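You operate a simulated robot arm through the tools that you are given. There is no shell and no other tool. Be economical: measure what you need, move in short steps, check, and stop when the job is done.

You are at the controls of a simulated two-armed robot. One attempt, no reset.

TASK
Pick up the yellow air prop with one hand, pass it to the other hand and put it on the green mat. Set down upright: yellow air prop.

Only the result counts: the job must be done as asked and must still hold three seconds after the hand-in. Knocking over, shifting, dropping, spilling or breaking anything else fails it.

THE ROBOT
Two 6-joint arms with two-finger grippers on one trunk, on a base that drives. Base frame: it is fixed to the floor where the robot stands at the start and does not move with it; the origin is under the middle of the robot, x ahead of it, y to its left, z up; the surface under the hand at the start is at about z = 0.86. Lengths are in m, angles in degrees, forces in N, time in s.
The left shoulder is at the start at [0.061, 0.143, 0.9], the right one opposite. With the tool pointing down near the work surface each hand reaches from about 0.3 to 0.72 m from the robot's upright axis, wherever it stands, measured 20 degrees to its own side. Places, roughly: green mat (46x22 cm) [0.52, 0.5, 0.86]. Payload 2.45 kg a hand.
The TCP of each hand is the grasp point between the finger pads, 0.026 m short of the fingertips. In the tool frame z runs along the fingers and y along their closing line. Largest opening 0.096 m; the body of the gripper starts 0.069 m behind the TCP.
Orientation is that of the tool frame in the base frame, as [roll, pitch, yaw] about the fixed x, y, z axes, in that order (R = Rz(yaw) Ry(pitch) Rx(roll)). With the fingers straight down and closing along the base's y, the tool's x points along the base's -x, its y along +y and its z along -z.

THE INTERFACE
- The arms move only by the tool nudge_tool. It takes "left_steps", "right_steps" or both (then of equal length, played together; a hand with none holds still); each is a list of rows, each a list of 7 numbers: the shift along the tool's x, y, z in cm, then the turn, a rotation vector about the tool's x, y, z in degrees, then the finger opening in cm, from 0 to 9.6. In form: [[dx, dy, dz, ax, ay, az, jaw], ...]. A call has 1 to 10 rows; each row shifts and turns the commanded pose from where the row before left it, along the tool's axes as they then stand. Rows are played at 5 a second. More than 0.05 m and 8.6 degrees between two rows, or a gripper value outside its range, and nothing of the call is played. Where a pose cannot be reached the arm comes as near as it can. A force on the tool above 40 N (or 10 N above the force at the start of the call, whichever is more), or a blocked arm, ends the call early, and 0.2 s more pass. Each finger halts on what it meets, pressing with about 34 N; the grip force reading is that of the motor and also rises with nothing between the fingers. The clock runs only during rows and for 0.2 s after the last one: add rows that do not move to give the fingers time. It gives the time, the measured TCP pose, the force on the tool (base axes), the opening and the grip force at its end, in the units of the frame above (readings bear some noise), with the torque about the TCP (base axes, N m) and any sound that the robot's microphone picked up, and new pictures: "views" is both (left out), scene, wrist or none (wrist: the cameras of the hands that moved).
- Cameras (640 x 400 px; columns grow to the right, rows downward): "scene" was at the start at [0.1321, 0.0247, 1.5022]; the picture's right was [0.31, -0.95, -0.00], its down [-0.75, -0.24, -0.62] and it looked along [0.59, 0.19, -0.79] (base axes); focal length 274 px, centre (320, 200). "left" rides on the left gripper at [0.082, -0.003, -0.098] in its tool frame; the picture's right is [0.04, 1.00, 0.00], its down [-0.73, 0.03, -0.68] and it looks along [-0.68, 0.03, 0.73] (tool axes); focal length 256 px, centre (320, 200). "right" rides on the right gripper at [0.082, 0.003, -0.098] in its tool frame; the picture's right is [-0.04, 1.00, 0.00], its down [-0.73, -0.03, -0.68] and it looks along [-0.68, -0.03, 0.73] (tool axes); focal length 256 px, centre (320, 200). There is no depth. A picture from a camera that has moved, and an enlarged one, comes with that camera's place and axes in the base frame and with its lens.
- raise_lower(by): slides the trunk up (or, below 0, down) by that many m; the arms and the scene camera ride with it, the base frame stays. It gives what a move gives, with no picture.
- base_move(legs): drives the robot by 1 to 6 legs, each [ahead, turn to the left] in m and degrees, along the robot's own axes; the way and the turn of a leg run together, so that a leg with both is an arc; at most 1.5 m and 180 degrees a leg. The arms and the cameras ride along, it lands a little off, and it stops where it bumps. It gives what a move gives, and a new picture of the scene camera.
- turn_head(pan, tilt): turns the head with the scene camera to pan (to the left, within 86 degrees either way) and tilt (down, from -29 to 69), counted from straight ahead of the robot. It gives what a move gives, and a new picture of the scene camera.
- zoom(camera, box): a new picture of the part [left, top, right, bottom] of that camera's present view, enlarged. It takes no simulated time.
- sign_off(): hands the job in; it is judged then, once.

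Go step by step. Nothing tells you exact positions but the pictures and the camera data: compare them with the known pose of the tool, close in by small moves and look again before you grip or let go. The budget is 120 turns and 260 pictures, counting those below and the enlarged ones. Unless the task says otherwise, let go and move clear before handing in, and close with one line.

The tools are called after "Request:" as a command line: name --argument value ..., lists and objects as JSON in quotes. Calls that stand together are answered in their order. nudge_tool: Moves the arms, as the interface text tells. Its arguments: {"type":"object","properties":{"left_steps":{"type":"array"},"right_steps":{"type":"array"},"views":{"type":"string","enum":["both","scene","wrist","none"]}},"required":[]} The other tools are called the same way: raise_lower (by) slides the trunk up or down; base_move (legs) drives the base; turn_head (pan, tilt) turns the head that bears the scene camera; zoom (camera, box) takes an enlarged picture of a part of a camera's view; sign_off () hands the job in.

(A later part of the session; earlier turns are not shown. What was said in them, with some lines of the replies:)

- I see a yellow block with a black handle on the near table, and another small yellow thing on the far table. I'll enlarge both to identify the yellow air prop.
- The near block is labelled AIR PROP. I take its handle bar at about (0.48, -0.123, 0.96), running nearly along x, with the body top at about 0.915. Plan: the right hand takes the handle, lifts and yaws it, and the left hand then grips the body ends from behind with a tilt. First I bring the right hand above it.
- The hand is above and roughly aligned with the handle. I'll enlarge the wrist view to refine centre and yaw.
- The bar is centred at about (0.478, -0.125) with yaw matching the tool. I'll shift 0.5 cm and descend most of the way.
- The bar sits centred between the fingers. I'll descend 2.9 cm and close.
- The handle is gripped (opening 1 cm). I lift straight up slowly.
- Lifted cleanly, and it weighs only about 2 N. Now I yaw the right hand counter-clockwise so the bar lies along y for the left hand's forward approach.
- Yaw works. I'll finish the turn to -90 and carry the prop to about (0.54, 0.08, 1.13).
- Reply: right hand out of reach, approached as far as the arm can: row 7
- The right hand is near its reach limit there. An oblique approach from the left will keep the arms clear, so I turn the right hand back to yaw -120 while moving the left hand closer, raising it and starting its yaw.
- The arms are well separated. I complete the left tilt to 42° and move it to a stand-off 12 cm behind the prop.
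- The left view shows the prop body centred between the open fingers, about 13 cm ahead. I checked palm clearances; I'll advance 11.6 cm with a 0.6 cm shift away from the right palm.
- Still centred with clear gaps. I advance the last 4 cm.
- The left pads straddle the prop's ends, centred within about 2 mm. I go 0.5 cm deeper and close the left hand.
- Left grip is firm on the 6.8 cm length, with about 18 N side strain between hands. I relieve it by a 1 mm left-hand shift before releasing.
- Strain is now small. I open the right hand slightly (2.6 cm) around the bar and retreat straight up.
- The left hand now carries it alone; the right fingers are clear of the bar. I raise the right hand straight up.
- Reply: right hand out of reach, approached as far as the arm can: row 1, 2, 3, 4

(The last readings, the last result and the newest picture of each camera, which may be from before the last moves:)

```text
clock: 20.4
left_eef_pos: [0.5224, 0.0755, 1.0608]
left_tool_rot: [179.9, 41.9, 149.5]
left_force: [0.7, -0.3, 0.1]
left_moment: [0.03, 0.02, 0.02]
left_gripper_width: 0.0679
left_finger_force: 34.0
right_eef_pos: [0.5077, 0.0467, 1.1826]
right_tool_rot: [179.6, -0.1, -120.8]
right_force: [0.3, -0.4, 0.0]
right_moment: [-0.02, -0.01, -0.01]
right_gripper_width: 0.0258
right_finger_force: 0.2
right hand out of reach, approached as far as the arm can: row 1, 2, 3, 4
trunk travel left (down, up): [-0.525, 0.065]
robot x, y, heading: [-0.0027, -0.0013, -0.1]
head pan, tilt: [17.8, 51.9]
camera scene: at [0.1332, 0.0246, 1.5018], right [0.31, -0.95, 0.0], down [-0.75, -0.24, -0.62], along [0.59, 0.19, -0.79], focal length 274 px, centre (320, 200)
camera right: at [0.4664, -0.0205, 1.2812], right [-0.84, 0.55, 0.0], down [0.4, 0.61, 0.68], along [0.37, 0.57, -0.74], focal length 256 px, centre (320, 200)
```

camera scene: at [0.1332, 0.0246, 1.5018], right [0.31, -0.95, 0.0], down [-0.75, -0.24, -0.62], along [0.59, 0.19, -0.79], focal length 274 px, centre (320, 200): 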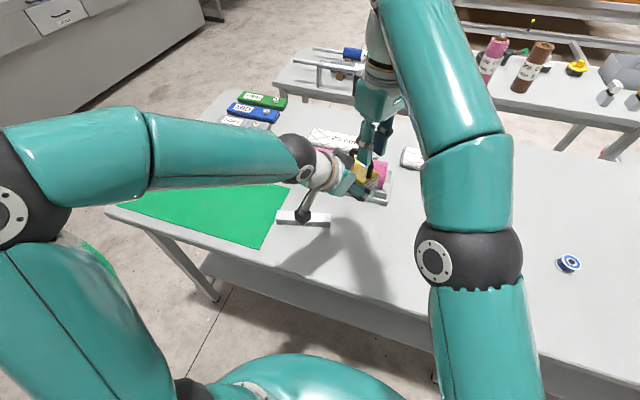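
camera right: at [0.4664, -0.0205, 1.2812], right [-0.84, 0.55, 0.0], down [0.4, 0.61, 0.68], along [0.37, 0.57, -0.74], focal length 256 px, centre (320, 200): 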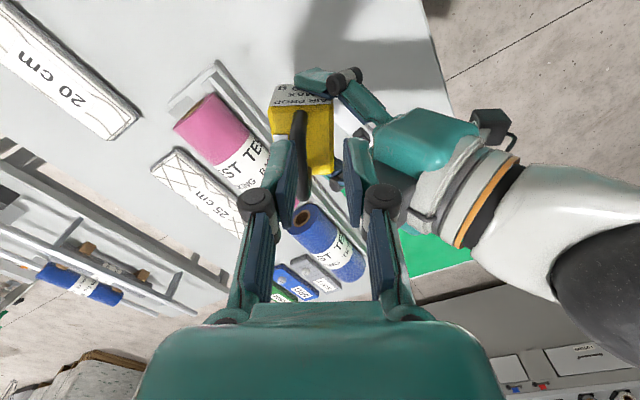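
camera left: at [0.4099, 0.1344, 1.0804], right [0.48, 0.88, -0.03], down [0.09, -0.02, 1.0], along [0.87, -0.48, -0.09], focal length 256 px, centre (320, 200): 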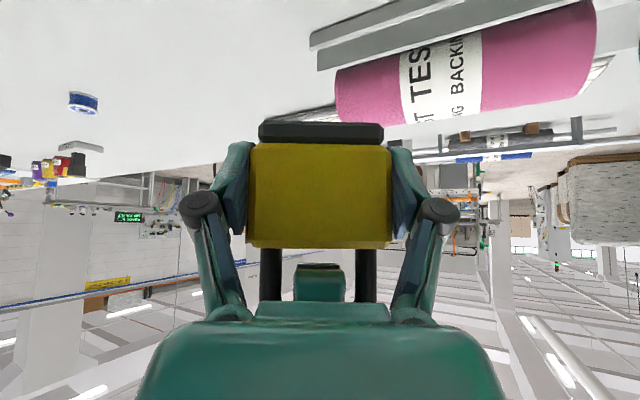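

The right fingertips are above the handle. I move the right hand back and right, away from the left arm.

Request:
nudge_tool --right_steps '[[3, 0, 0, 0, 0, 0, 2.6], [4, 0, 0, 0, 0, 0, 2.6], [4, 0, 0, 0, 0, 0, 2.6], [4, 0, 0, 0, 0, 0, 2.6], [4, 0, 0, 0, 0, 0, 2.6], [0, 0, 0, 0, 0, 0, 2.6]]' --views "scene"

```text
clock: 21.8
left_eef_pos: [0.5231, 0.076, 1.06]
left_tool_rot: [179.9, 41.9, 149.7]
left_force: [0.3, 0.3, -0.2]
left_moment: [0.03, 0.06, 0.0]
left_gripper_width: 0.0676
left_finger_force: 34.4
right_eef_pos: [0.408, -0.1147, 1.1842]
right_tool_rot: [179.9, 0.0, -120.2]
right_force: [0.3, 0.9, 0.2]
right_moment: [0.01, 0.0, -0.01]
right_gripper_width: 0.0263
right_finger_force: 0.0
trunk travel left (down, up): [-0.525, 0.065]
robot x, y, heading: [0.0017, 0.0004, -0.1]
head pan, tilt: [17.8, 51.9]
camera scene: at [0.1331, 0.0254, 1.5021], right [0.31, -0.95, 0.0], down [-0.75, -0.24, -0.62], along [0.59, 0.19, -0.79], focal length 274 px, centre (320, 200)
```

scene: 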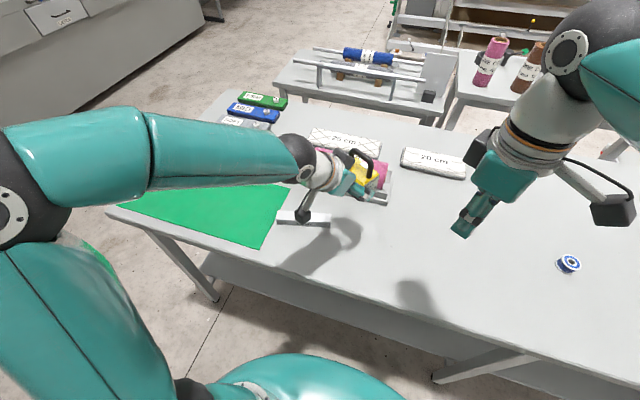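

The right hand is well clear. Now the left carries the prop up and left, then yaws about the vertical to a comfortable heading for the mat (centre about (0.52, 0.505)).

Request:
nudge_tool --left_steps '[[1.47, 3.16, -2.13, 0, 0, 0, 0], [1.47, 3.16, -2.13, 0, 0, 0, 0], [1.47, 3.16, -2.13, 0, 0, 0, 0], [1.47, 3.16, -2.13, 0, 0, 0, 0], [1.47, 3.16, -2.13, 0, 0, 0, 0], [0, 0, 0, -5.02, 0, -5.57, 0], [0, 0, 0, -5.02, 0, -5.57, 0], [0, 0, 0, -5.02, 0, -5.57, 0], [0, 0, 0, -5.02, 0, -5.57, 0], [0, 0, 0, 0, 0, 0, 0]]'

```text
clock: 24.0
left_eef_pos: [0.4961, 0.2746, 1.0926]
left_tool_rot: [179.8, 42.0, 179.4]
left_force: [-0.3, -0.1, -1.9]
left_moment: [-0.02, 0.02, -0.01]
left_gripper_width: 0.0675
left_finger_force: 34.2
right_eef_pos: [0.4069, -0.1143, 1.1844]
right_tool_rot: [180.0, 0.0, -120.3]
right_force: [0.4, 0.3, 0.7]
right_moment: [-0.03, 0.02, 0.0]
right_gripper_width: 0.0259
right_finger_force: 0.2
trunk travel left (down, up): [-0.525, 0.065]
robot x, y, heading: [0.0004, -0.0051, 0.0]
head pan, tilt: [17.8, 51.9]
camera scene: at [0.132, 0.0248, 1.5022], right [0.31, -0.95, 0.0], down [-0.75, -0.24, -0.62], along [0.59, 0.19, -0.79], focal length 274 px, centre (320, 200)
camera left: at [0.3686, 0.2739, 1.1114], right [-0.02, 1.0, -0.02], down [0.09, 0.03, 1.0], along [1.0, 0.02, -0.09], focal length 256 px, centre (320, 200)
```

scene: 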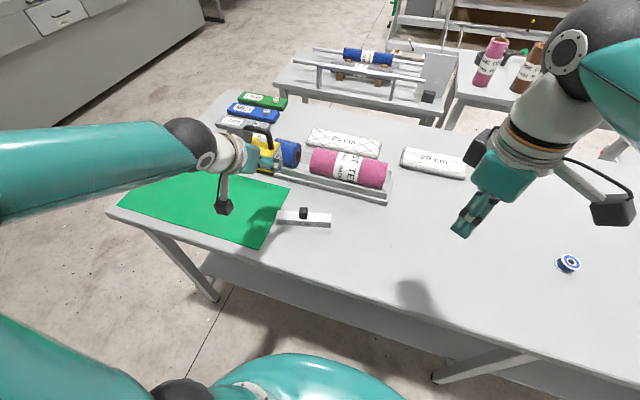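
left: 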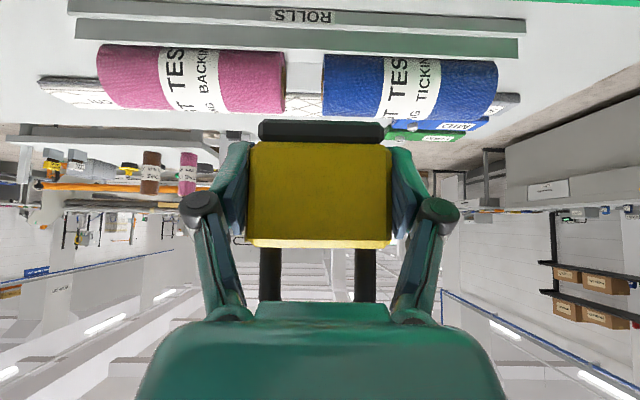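

Heading is now straight ahead. I move 22.5 cm left over the mat and descend 15 cm.

Request:
nudge_tool --left_steps '[[0.1, 4.5, -0.1, 0, 0, 0, 0], [0.1, 4.5, -0.1, 0, 0, 0, 0], [0.1, 4.5, -0.1, 0, 0, 0, 0], [0.1, 4.5, -0.1, 0, 0, 0, 0], [0.1, 4.5, -0.1, 0, 0, 0, 0], [2, 0, 2.23, 0, 0, 0, 0], [2, 0, 2.23, 0, 0, 0, 0], [2, 0, 2.23, 0, 0, 0, 0], [2, 0, 2.23, 0, 0, 0, 0], [0, 0, 0, 0, 0, 0, 0]]'

Request:
zoom --camera "scene" --box '[80, 90, 300, 260]'

```text
clock: 26.2
left_eef_pos: [0.4906, 0.5003, 0.9716]
left_tool_rot: [179.8, 42.0, 179.5]
left_force: [-0.5, 0.8, -2.6]
left_moment: [0.0, 0.06, 0.02]
left_gripper_width: 0.068
left_finger_force: 34.0
right_eef_pos: [0.4074, -0.1142, 1.185]
right_tool_rot: [-180.0, 0.0, -120.2]
right_force: [0.1, -0.2, 0.2]
right_moment: [0.0, 0.01, 0.04]
right_gripper_width: 0.0259
right_finger_force: 0.1
trunk travel left (down, up): [-0.525, 0.065]
robot x, y, heading: [-0.0046, -0.0003, 0.0]
head pan, tilt: [17.8, 51.9]
camera scene: at [0.1317, 0.0245, 1.5023], right [0.31, -0.95, 0.0], down [-0.75, -0.24, -0.62], along [0.59, 0.19, -0.79], focal length 274 px, centre (320, 200)
camera left: at [0.3631, 0.4973, 0.9907], right [-0.02, 1.0, -0.02], down [0.09, 0.03, 1.0], along [1.0, 0.02, -0.09], focal length 256 px, centre (320, 200)
```

scene: 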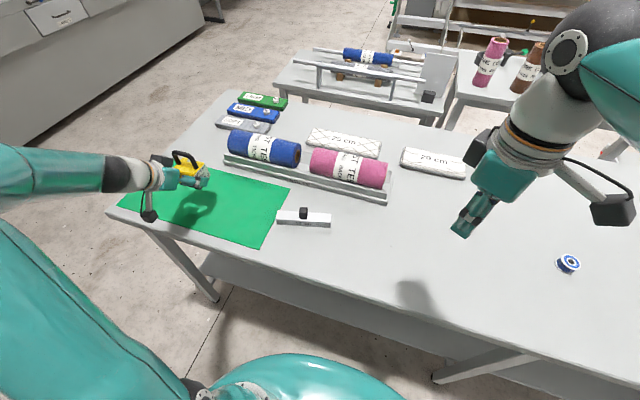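
left: 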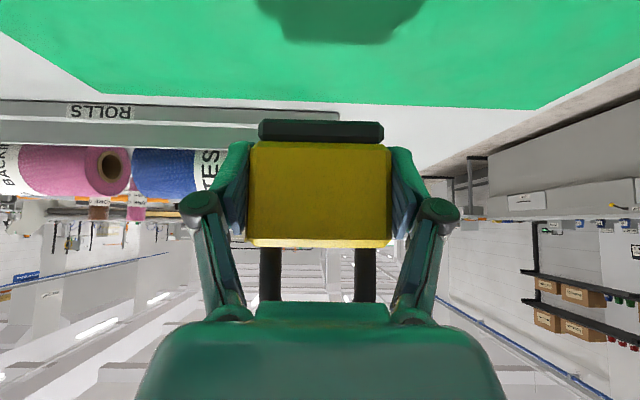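

```text
2.35 times, centred on (190, 175) of scene
camera zoom: at [0.1317, 0.0245, 1.5023], right [0.31, -0.95, 0.0], down [-0.75, -0.24, -0.62], along [0.59, 0.19, -0.79], focal length 646 px, centre (626, 259)
```

zoom: 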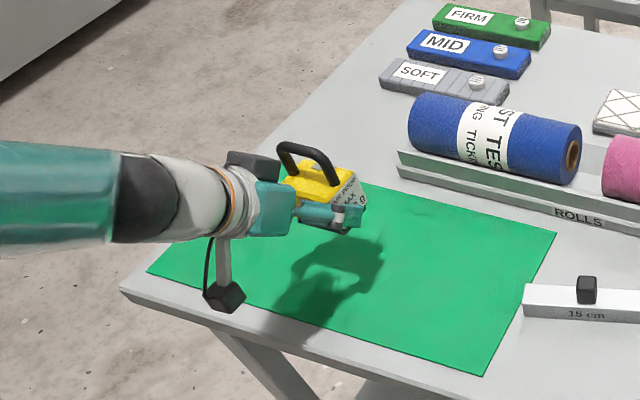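

The prop is above the mat, upright. I descend another 6.5 cm.

Request:
nudge_tool --left_steps '[[1.67, 0, 1.86, 0, 0, 0, 0], [1.34, 0, 1.49, 0, 0, 0, 0], [1.34, 0, 1.49, 0, 0, 0, 0], [0, 0, 0, 0, 0, 0, 0]]'

Request:
zoom --camera "scene" --box '[110, 120, 270, 240]'

```text
clock: 27.2
left_eef_pos: [0.4894, 0.4988, 0.909]
left_tool_rot: [179.9, 42.0, 179.3]
left_force: [0.2, -0.3, -2.1]
left_moment: [0.03, 0.05, 0.0]
left_gripper_width: 0.0678
left_finger_force: 34.3
right_eef_pos: [0.407, -0.1152, 1.1849]
right_tool_rot: [-180.0, 0.1, -120.2]
right_force: [-0.1, -0.5, 0.2]
right_moment: [0.01, -0.04, 0.01]
right_gripper_width: 0.0256
right_finger_force: 0.1
trunk travel left (down, up): [-0.525, 0.065]
robot x, y, heading: [-0.0029, -0.0011, -0.1]
head pan, tilt: [17.8, 51.9]
camera scene: at [0.1318, 0.0246, 1.5022], right [0.31, -0.95, 0.0], down [-0.75, -0.24, -0.62], along [0.59, 0.19, -0.79], focal length 274 px, centre (320, 200)
camera left: at [0.3623, 0.498, 0.9271], right [-0.02, 1.0, -0.02], down [0.09, 0.03, 1.0], along [1.0, 0.02, -0.09], focal length 256 px, centre (320, 200)
```

scene: 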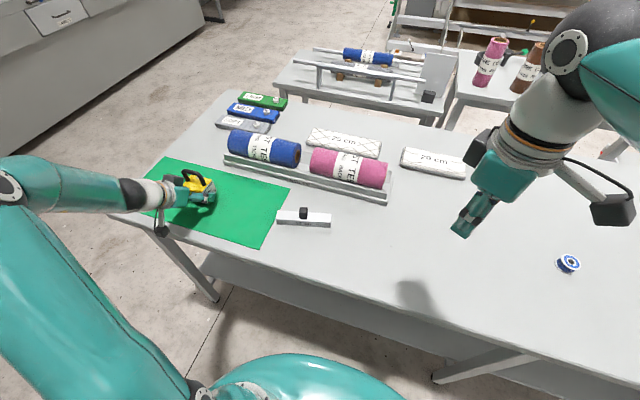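
left: 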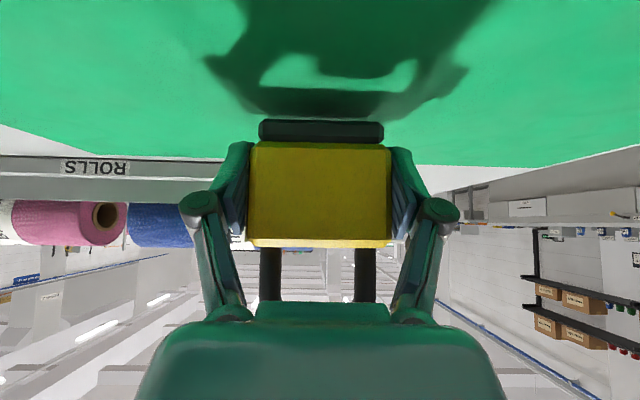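

```text
3.33 times, centred on (190, 180) of scene
camera zoom: at [0.1318, 0.0246, 1.5022], right [0.31, -0.95, 0.0], down [-0.75, -0.24, -0.62], along [0.59, 0.19, -0.79], focal length 915 px, centre (753, 267)
```

zoom: 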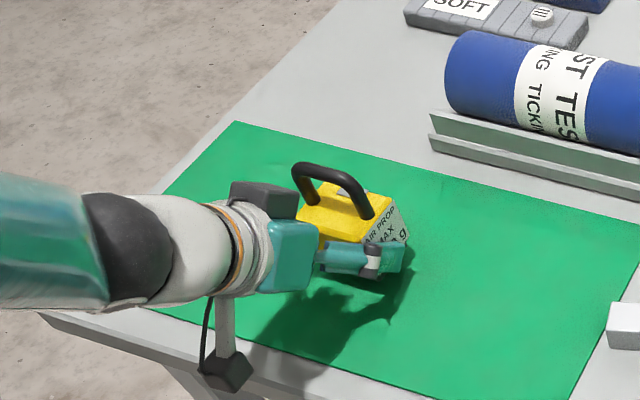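

About 1.5 cm remains. I lower gently, watching the force.

Request:
nudge_tool --left_steps '[[0.47, 0, 0.52, 0, 0, 0, 0], [0.2, 0, 0.22, 0, 0, 0, 0], [0.13, 0, 0.15, 0, 0, 0, 0], [0, 0, 0, 0, 0, 0, 0]]' --views "wrist"

```text
clock: 28.2
left_eef_pos: [0.4887, 0.4992, 0.8962]
left_tool_rot: [179.8, 42.0, 179.5]
left_force: [0.3, -0.7, -0.8]
left_moment: [-0.03, -0.01, 0.02]
left_gripper_width: 0.0675
left_finger_force: 34.3
right_eef_pos: [0.408, -0.1143, 1.1842]
right_tool_rot: [-180.0, 0.0, -120.2]
right_force: [-0.7, -0.6, -0.5]
right_moment: [-0.01, 0.01, 0.0]
right_gripper_width: 0.0259
right_finger_force: 0.2
trunk travel left (down, up): [-0.525, 0.065]
robot x, y, heading: [-0.0029, -0.001, 0.1]
head pan, tilt: [17.8, 51.9]
camera left: at [0.3625, 0.4982, 0.9148], right [-0.02, 1.0, -0.02], down [0.09, 0.03, 1.0], along [1.0, 0.02, -0.09], focal length 256 px, centre (320, 200)
```

left: 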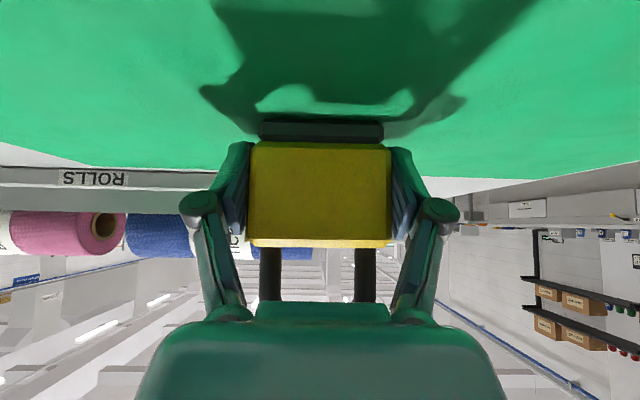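

Request:
nudge_tool --left_steps '[[0.13, 0, 0.15, 0, 0, 0, 0], [0, 0, 0, 0, 0, 0, 0]]' --views "none"

```text
clock: 28.8
left_eef_pos: [0.4892, 0.4991, 0.895]
left_tool_rot: [179.7, 42.2, 179.3]
left_force: [-0.9, -3.0, 11.4]
left_moment: [0.27, -0.42, -0.13]
left_gripper_width: 0.0677
left_finger_force: 34.0
right_eef_pos: [0.4067, -0.1161, 1.1857]
right_tool_rot: [180.0, 0.1, -120.2]
right_force: [-0.2, 0.0, -0.1]
right_moment: [0.0, 0.0, -0.03]
right_gripper_width: 0.0262
right_finger_force: 0.0
trunk travel left (down, up): [-0.525, 0.065]
robot x, y, heading: [0.0021, -0.0001, 0.1]
head pan, tilt: [17.8, 51.9]
```

Contact is felt (about 12 N). I enlarge to check the base sits on the mat.

Request:
zoom --camera "left" --box '[220, 80, 420, 205]'

Request:
zoom --camera "scene" --box '[160, 150, 240, 220]'

```text
3.20 times, centred on (320, 142) of left
camera zoom: at [0.3624, 0.4985, 0.914], right [-0.02, 1.0, -0.02], down [0.09, 0.02, 1.0], along [1.0, 0.02, -0.09], focal length 819 px, centre (320, 384)
```

zoom: 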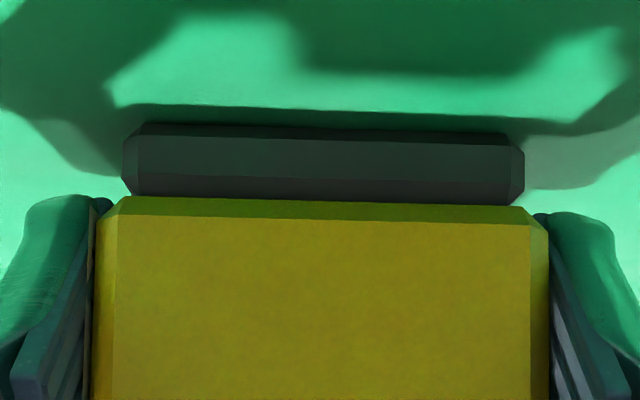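

```text
5.71 times, centred on (200, 185) of scene
camera zoom: at [0.1307, 0.0233, 1.5025], right [0.31, -0.95, 0.0], down [-0.75, -0.24, -0.62], along [0.59, 0.19, -0.79], focal length 1568 px, centre (1006, 286)
```

zoom: 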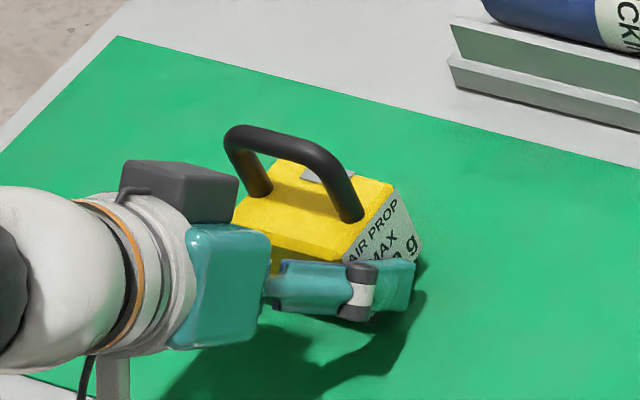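

The base sits on the mat. I open the left hand fully.

Request:
nudge_tool --left_steps '[[0, 0, 0, 0, 0, 0, 7.2], [0, 0, 0, 0, 0, 0, 8], [0, 0, 0, 0, 0, 0, 9.6], [0, 0, 0, 0, 0, 0, 9.6]]'

```text
clock: 29.8
left_eef_pos: [0.4891, 0.5012, 0.894]
left_tool_rot: [179.8, 42.0, 179.5]
left_force: [-0.3, -0.8, 0.4]
left_moment: [0.0, 0.02, -0.02]
left_gripper_width: 0.096
left_finger_force: 0.1
right_eef_pos: [0.4071, -0.1138, 1.1845]
right_tool_rot: [-180.0, 0.1, -120.2]
right_force: [0.5, -0.2, -0.3]
right_moment: [0.0, 0.01, -0.03]
right_gripper_width: 0.0258
right_finger_force: 0.1
trunk travel left (down, up): [-0.525, 0.065]
robot x, y, heading: [0.0043, 0.0011, -0.1]
head pan, tilt: [17.8, 51.9]
camera scene: at [0.1319, 0.0248, 1.5022], right [0.31, -0.95, 0.0], down [-0.75, -0.24, -0.62], along [0.59, 0.19, -0.79], focal length 274 px, centre (320, 200)
camera left: at [0.3624, 0.4991, 0.9121], right [-0.02, 1.0, -0.02], down [0.09, 0.03, 1.0], along [1.0, 0.02, -0.09], focal length 256 px, centre (320, 200)
```

scene: 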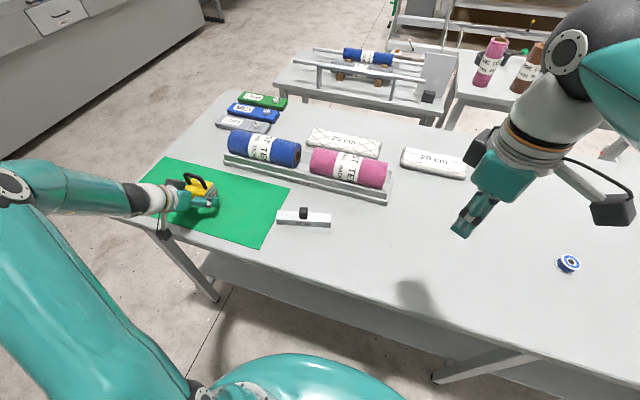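
left: 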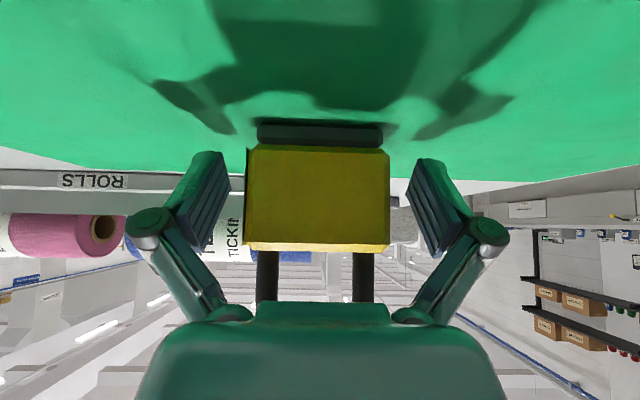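

Released with both pads clear. I withdraw straight back along the fingers.

Request:
nudge_tool --left_steps '[[0, 0, -1.5, 0, 0, 0, 9.6], [0, 0, -2.5, 0, 0, 0, 9.6], [0, 0, -3, 0, 0, 0, 9.6], [0, 0, -3, 0, 0, 0, 9.6], [0, 0, -3, 0, 0, 0, 9.6], [0, 0, 0, 0, 0, 0, 9.6], [0, 0, 0, 0, 0, 0, 9.6]]'

Request:
zoom --camera "scene" --box '[140, 130, 300, 250]'

```text
clock: 31.4
left_eef_pos: [0.4048, 0.4995, 0.9907]
left_tool_rot: [179.7, 42.0, 179.5]
left_force: [-0.5, -0.4, 0.2]
left_moment: [-0.02, -0.01, 0.02]
left_gripper_width: 0.0961
left_finger_force: 0.1
right_eef_pos: [0.4068, -0.1145, 1.1851]
right_tool_rot: [-180.0, 0.1, -120.2]
right_force: [0.0, 1.2, -0.3]
right_moment: [-0.03, -0.02, 0.01]
right_gripper_width: 0.026
right_finger_force: 0.1
trunk travel left (down, up): [-0.525, 0.065]
robot x, y, heading: [0.0003, -0.0005, -0.1]
head pan, tilt: [17.8, 51.9]
camera scene: at [0.1314, 0.0244, 1.5023], right [0.31, -0.95, 0.0], down [-0.75, -0.24, -0.62], along [0.59, 0.19, -0.79], focal length 274 px, centre (320, 200)
camera left: at [0.2771, 0.4979, 1.0094], right [-0.02, 1.0, -0.02], down [0.09, 0.03, 1.0], along [1.0, 0.02, -0.09], focal length 256 px, centre (320, 200)
```

scene: 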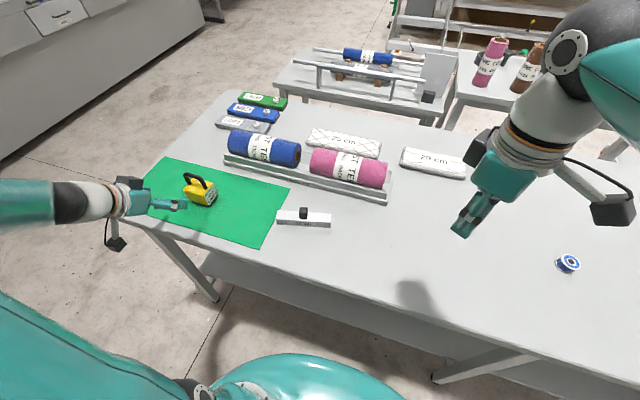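
left: 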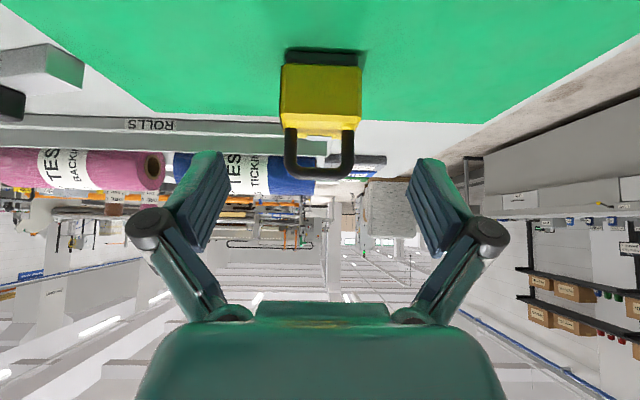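

```text
3.33 times, centred on (220, 190) of scene
camera zoom: at [0.1314, 0.0244, 1.5023], right [0.31, -0.95, 0.0], down [-0.75, -0.24, -0.62], along [0.59, 0.19, -0.79], focal length 915 px, centre (653, 233)
```

zoom: 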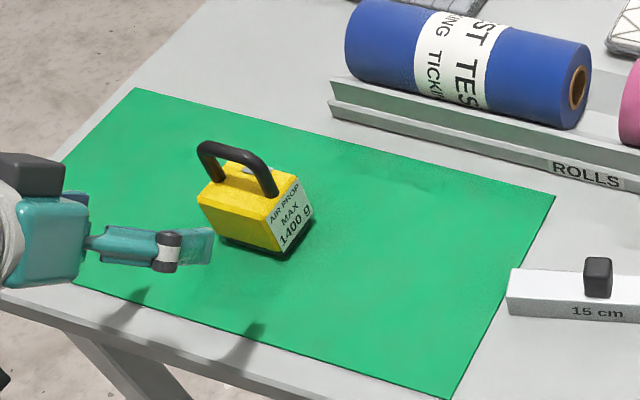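

The air prop stands upright on the mat, both hands are empty and clear, and nothing else was disturbed. I hand in now.

Request:
sign_off

```text
The job is handed in.
```

The right hand picked up the yellow air prop and passed it in the air to the left hand, which set it upright on the green mat; both hands were clear when I handed in.
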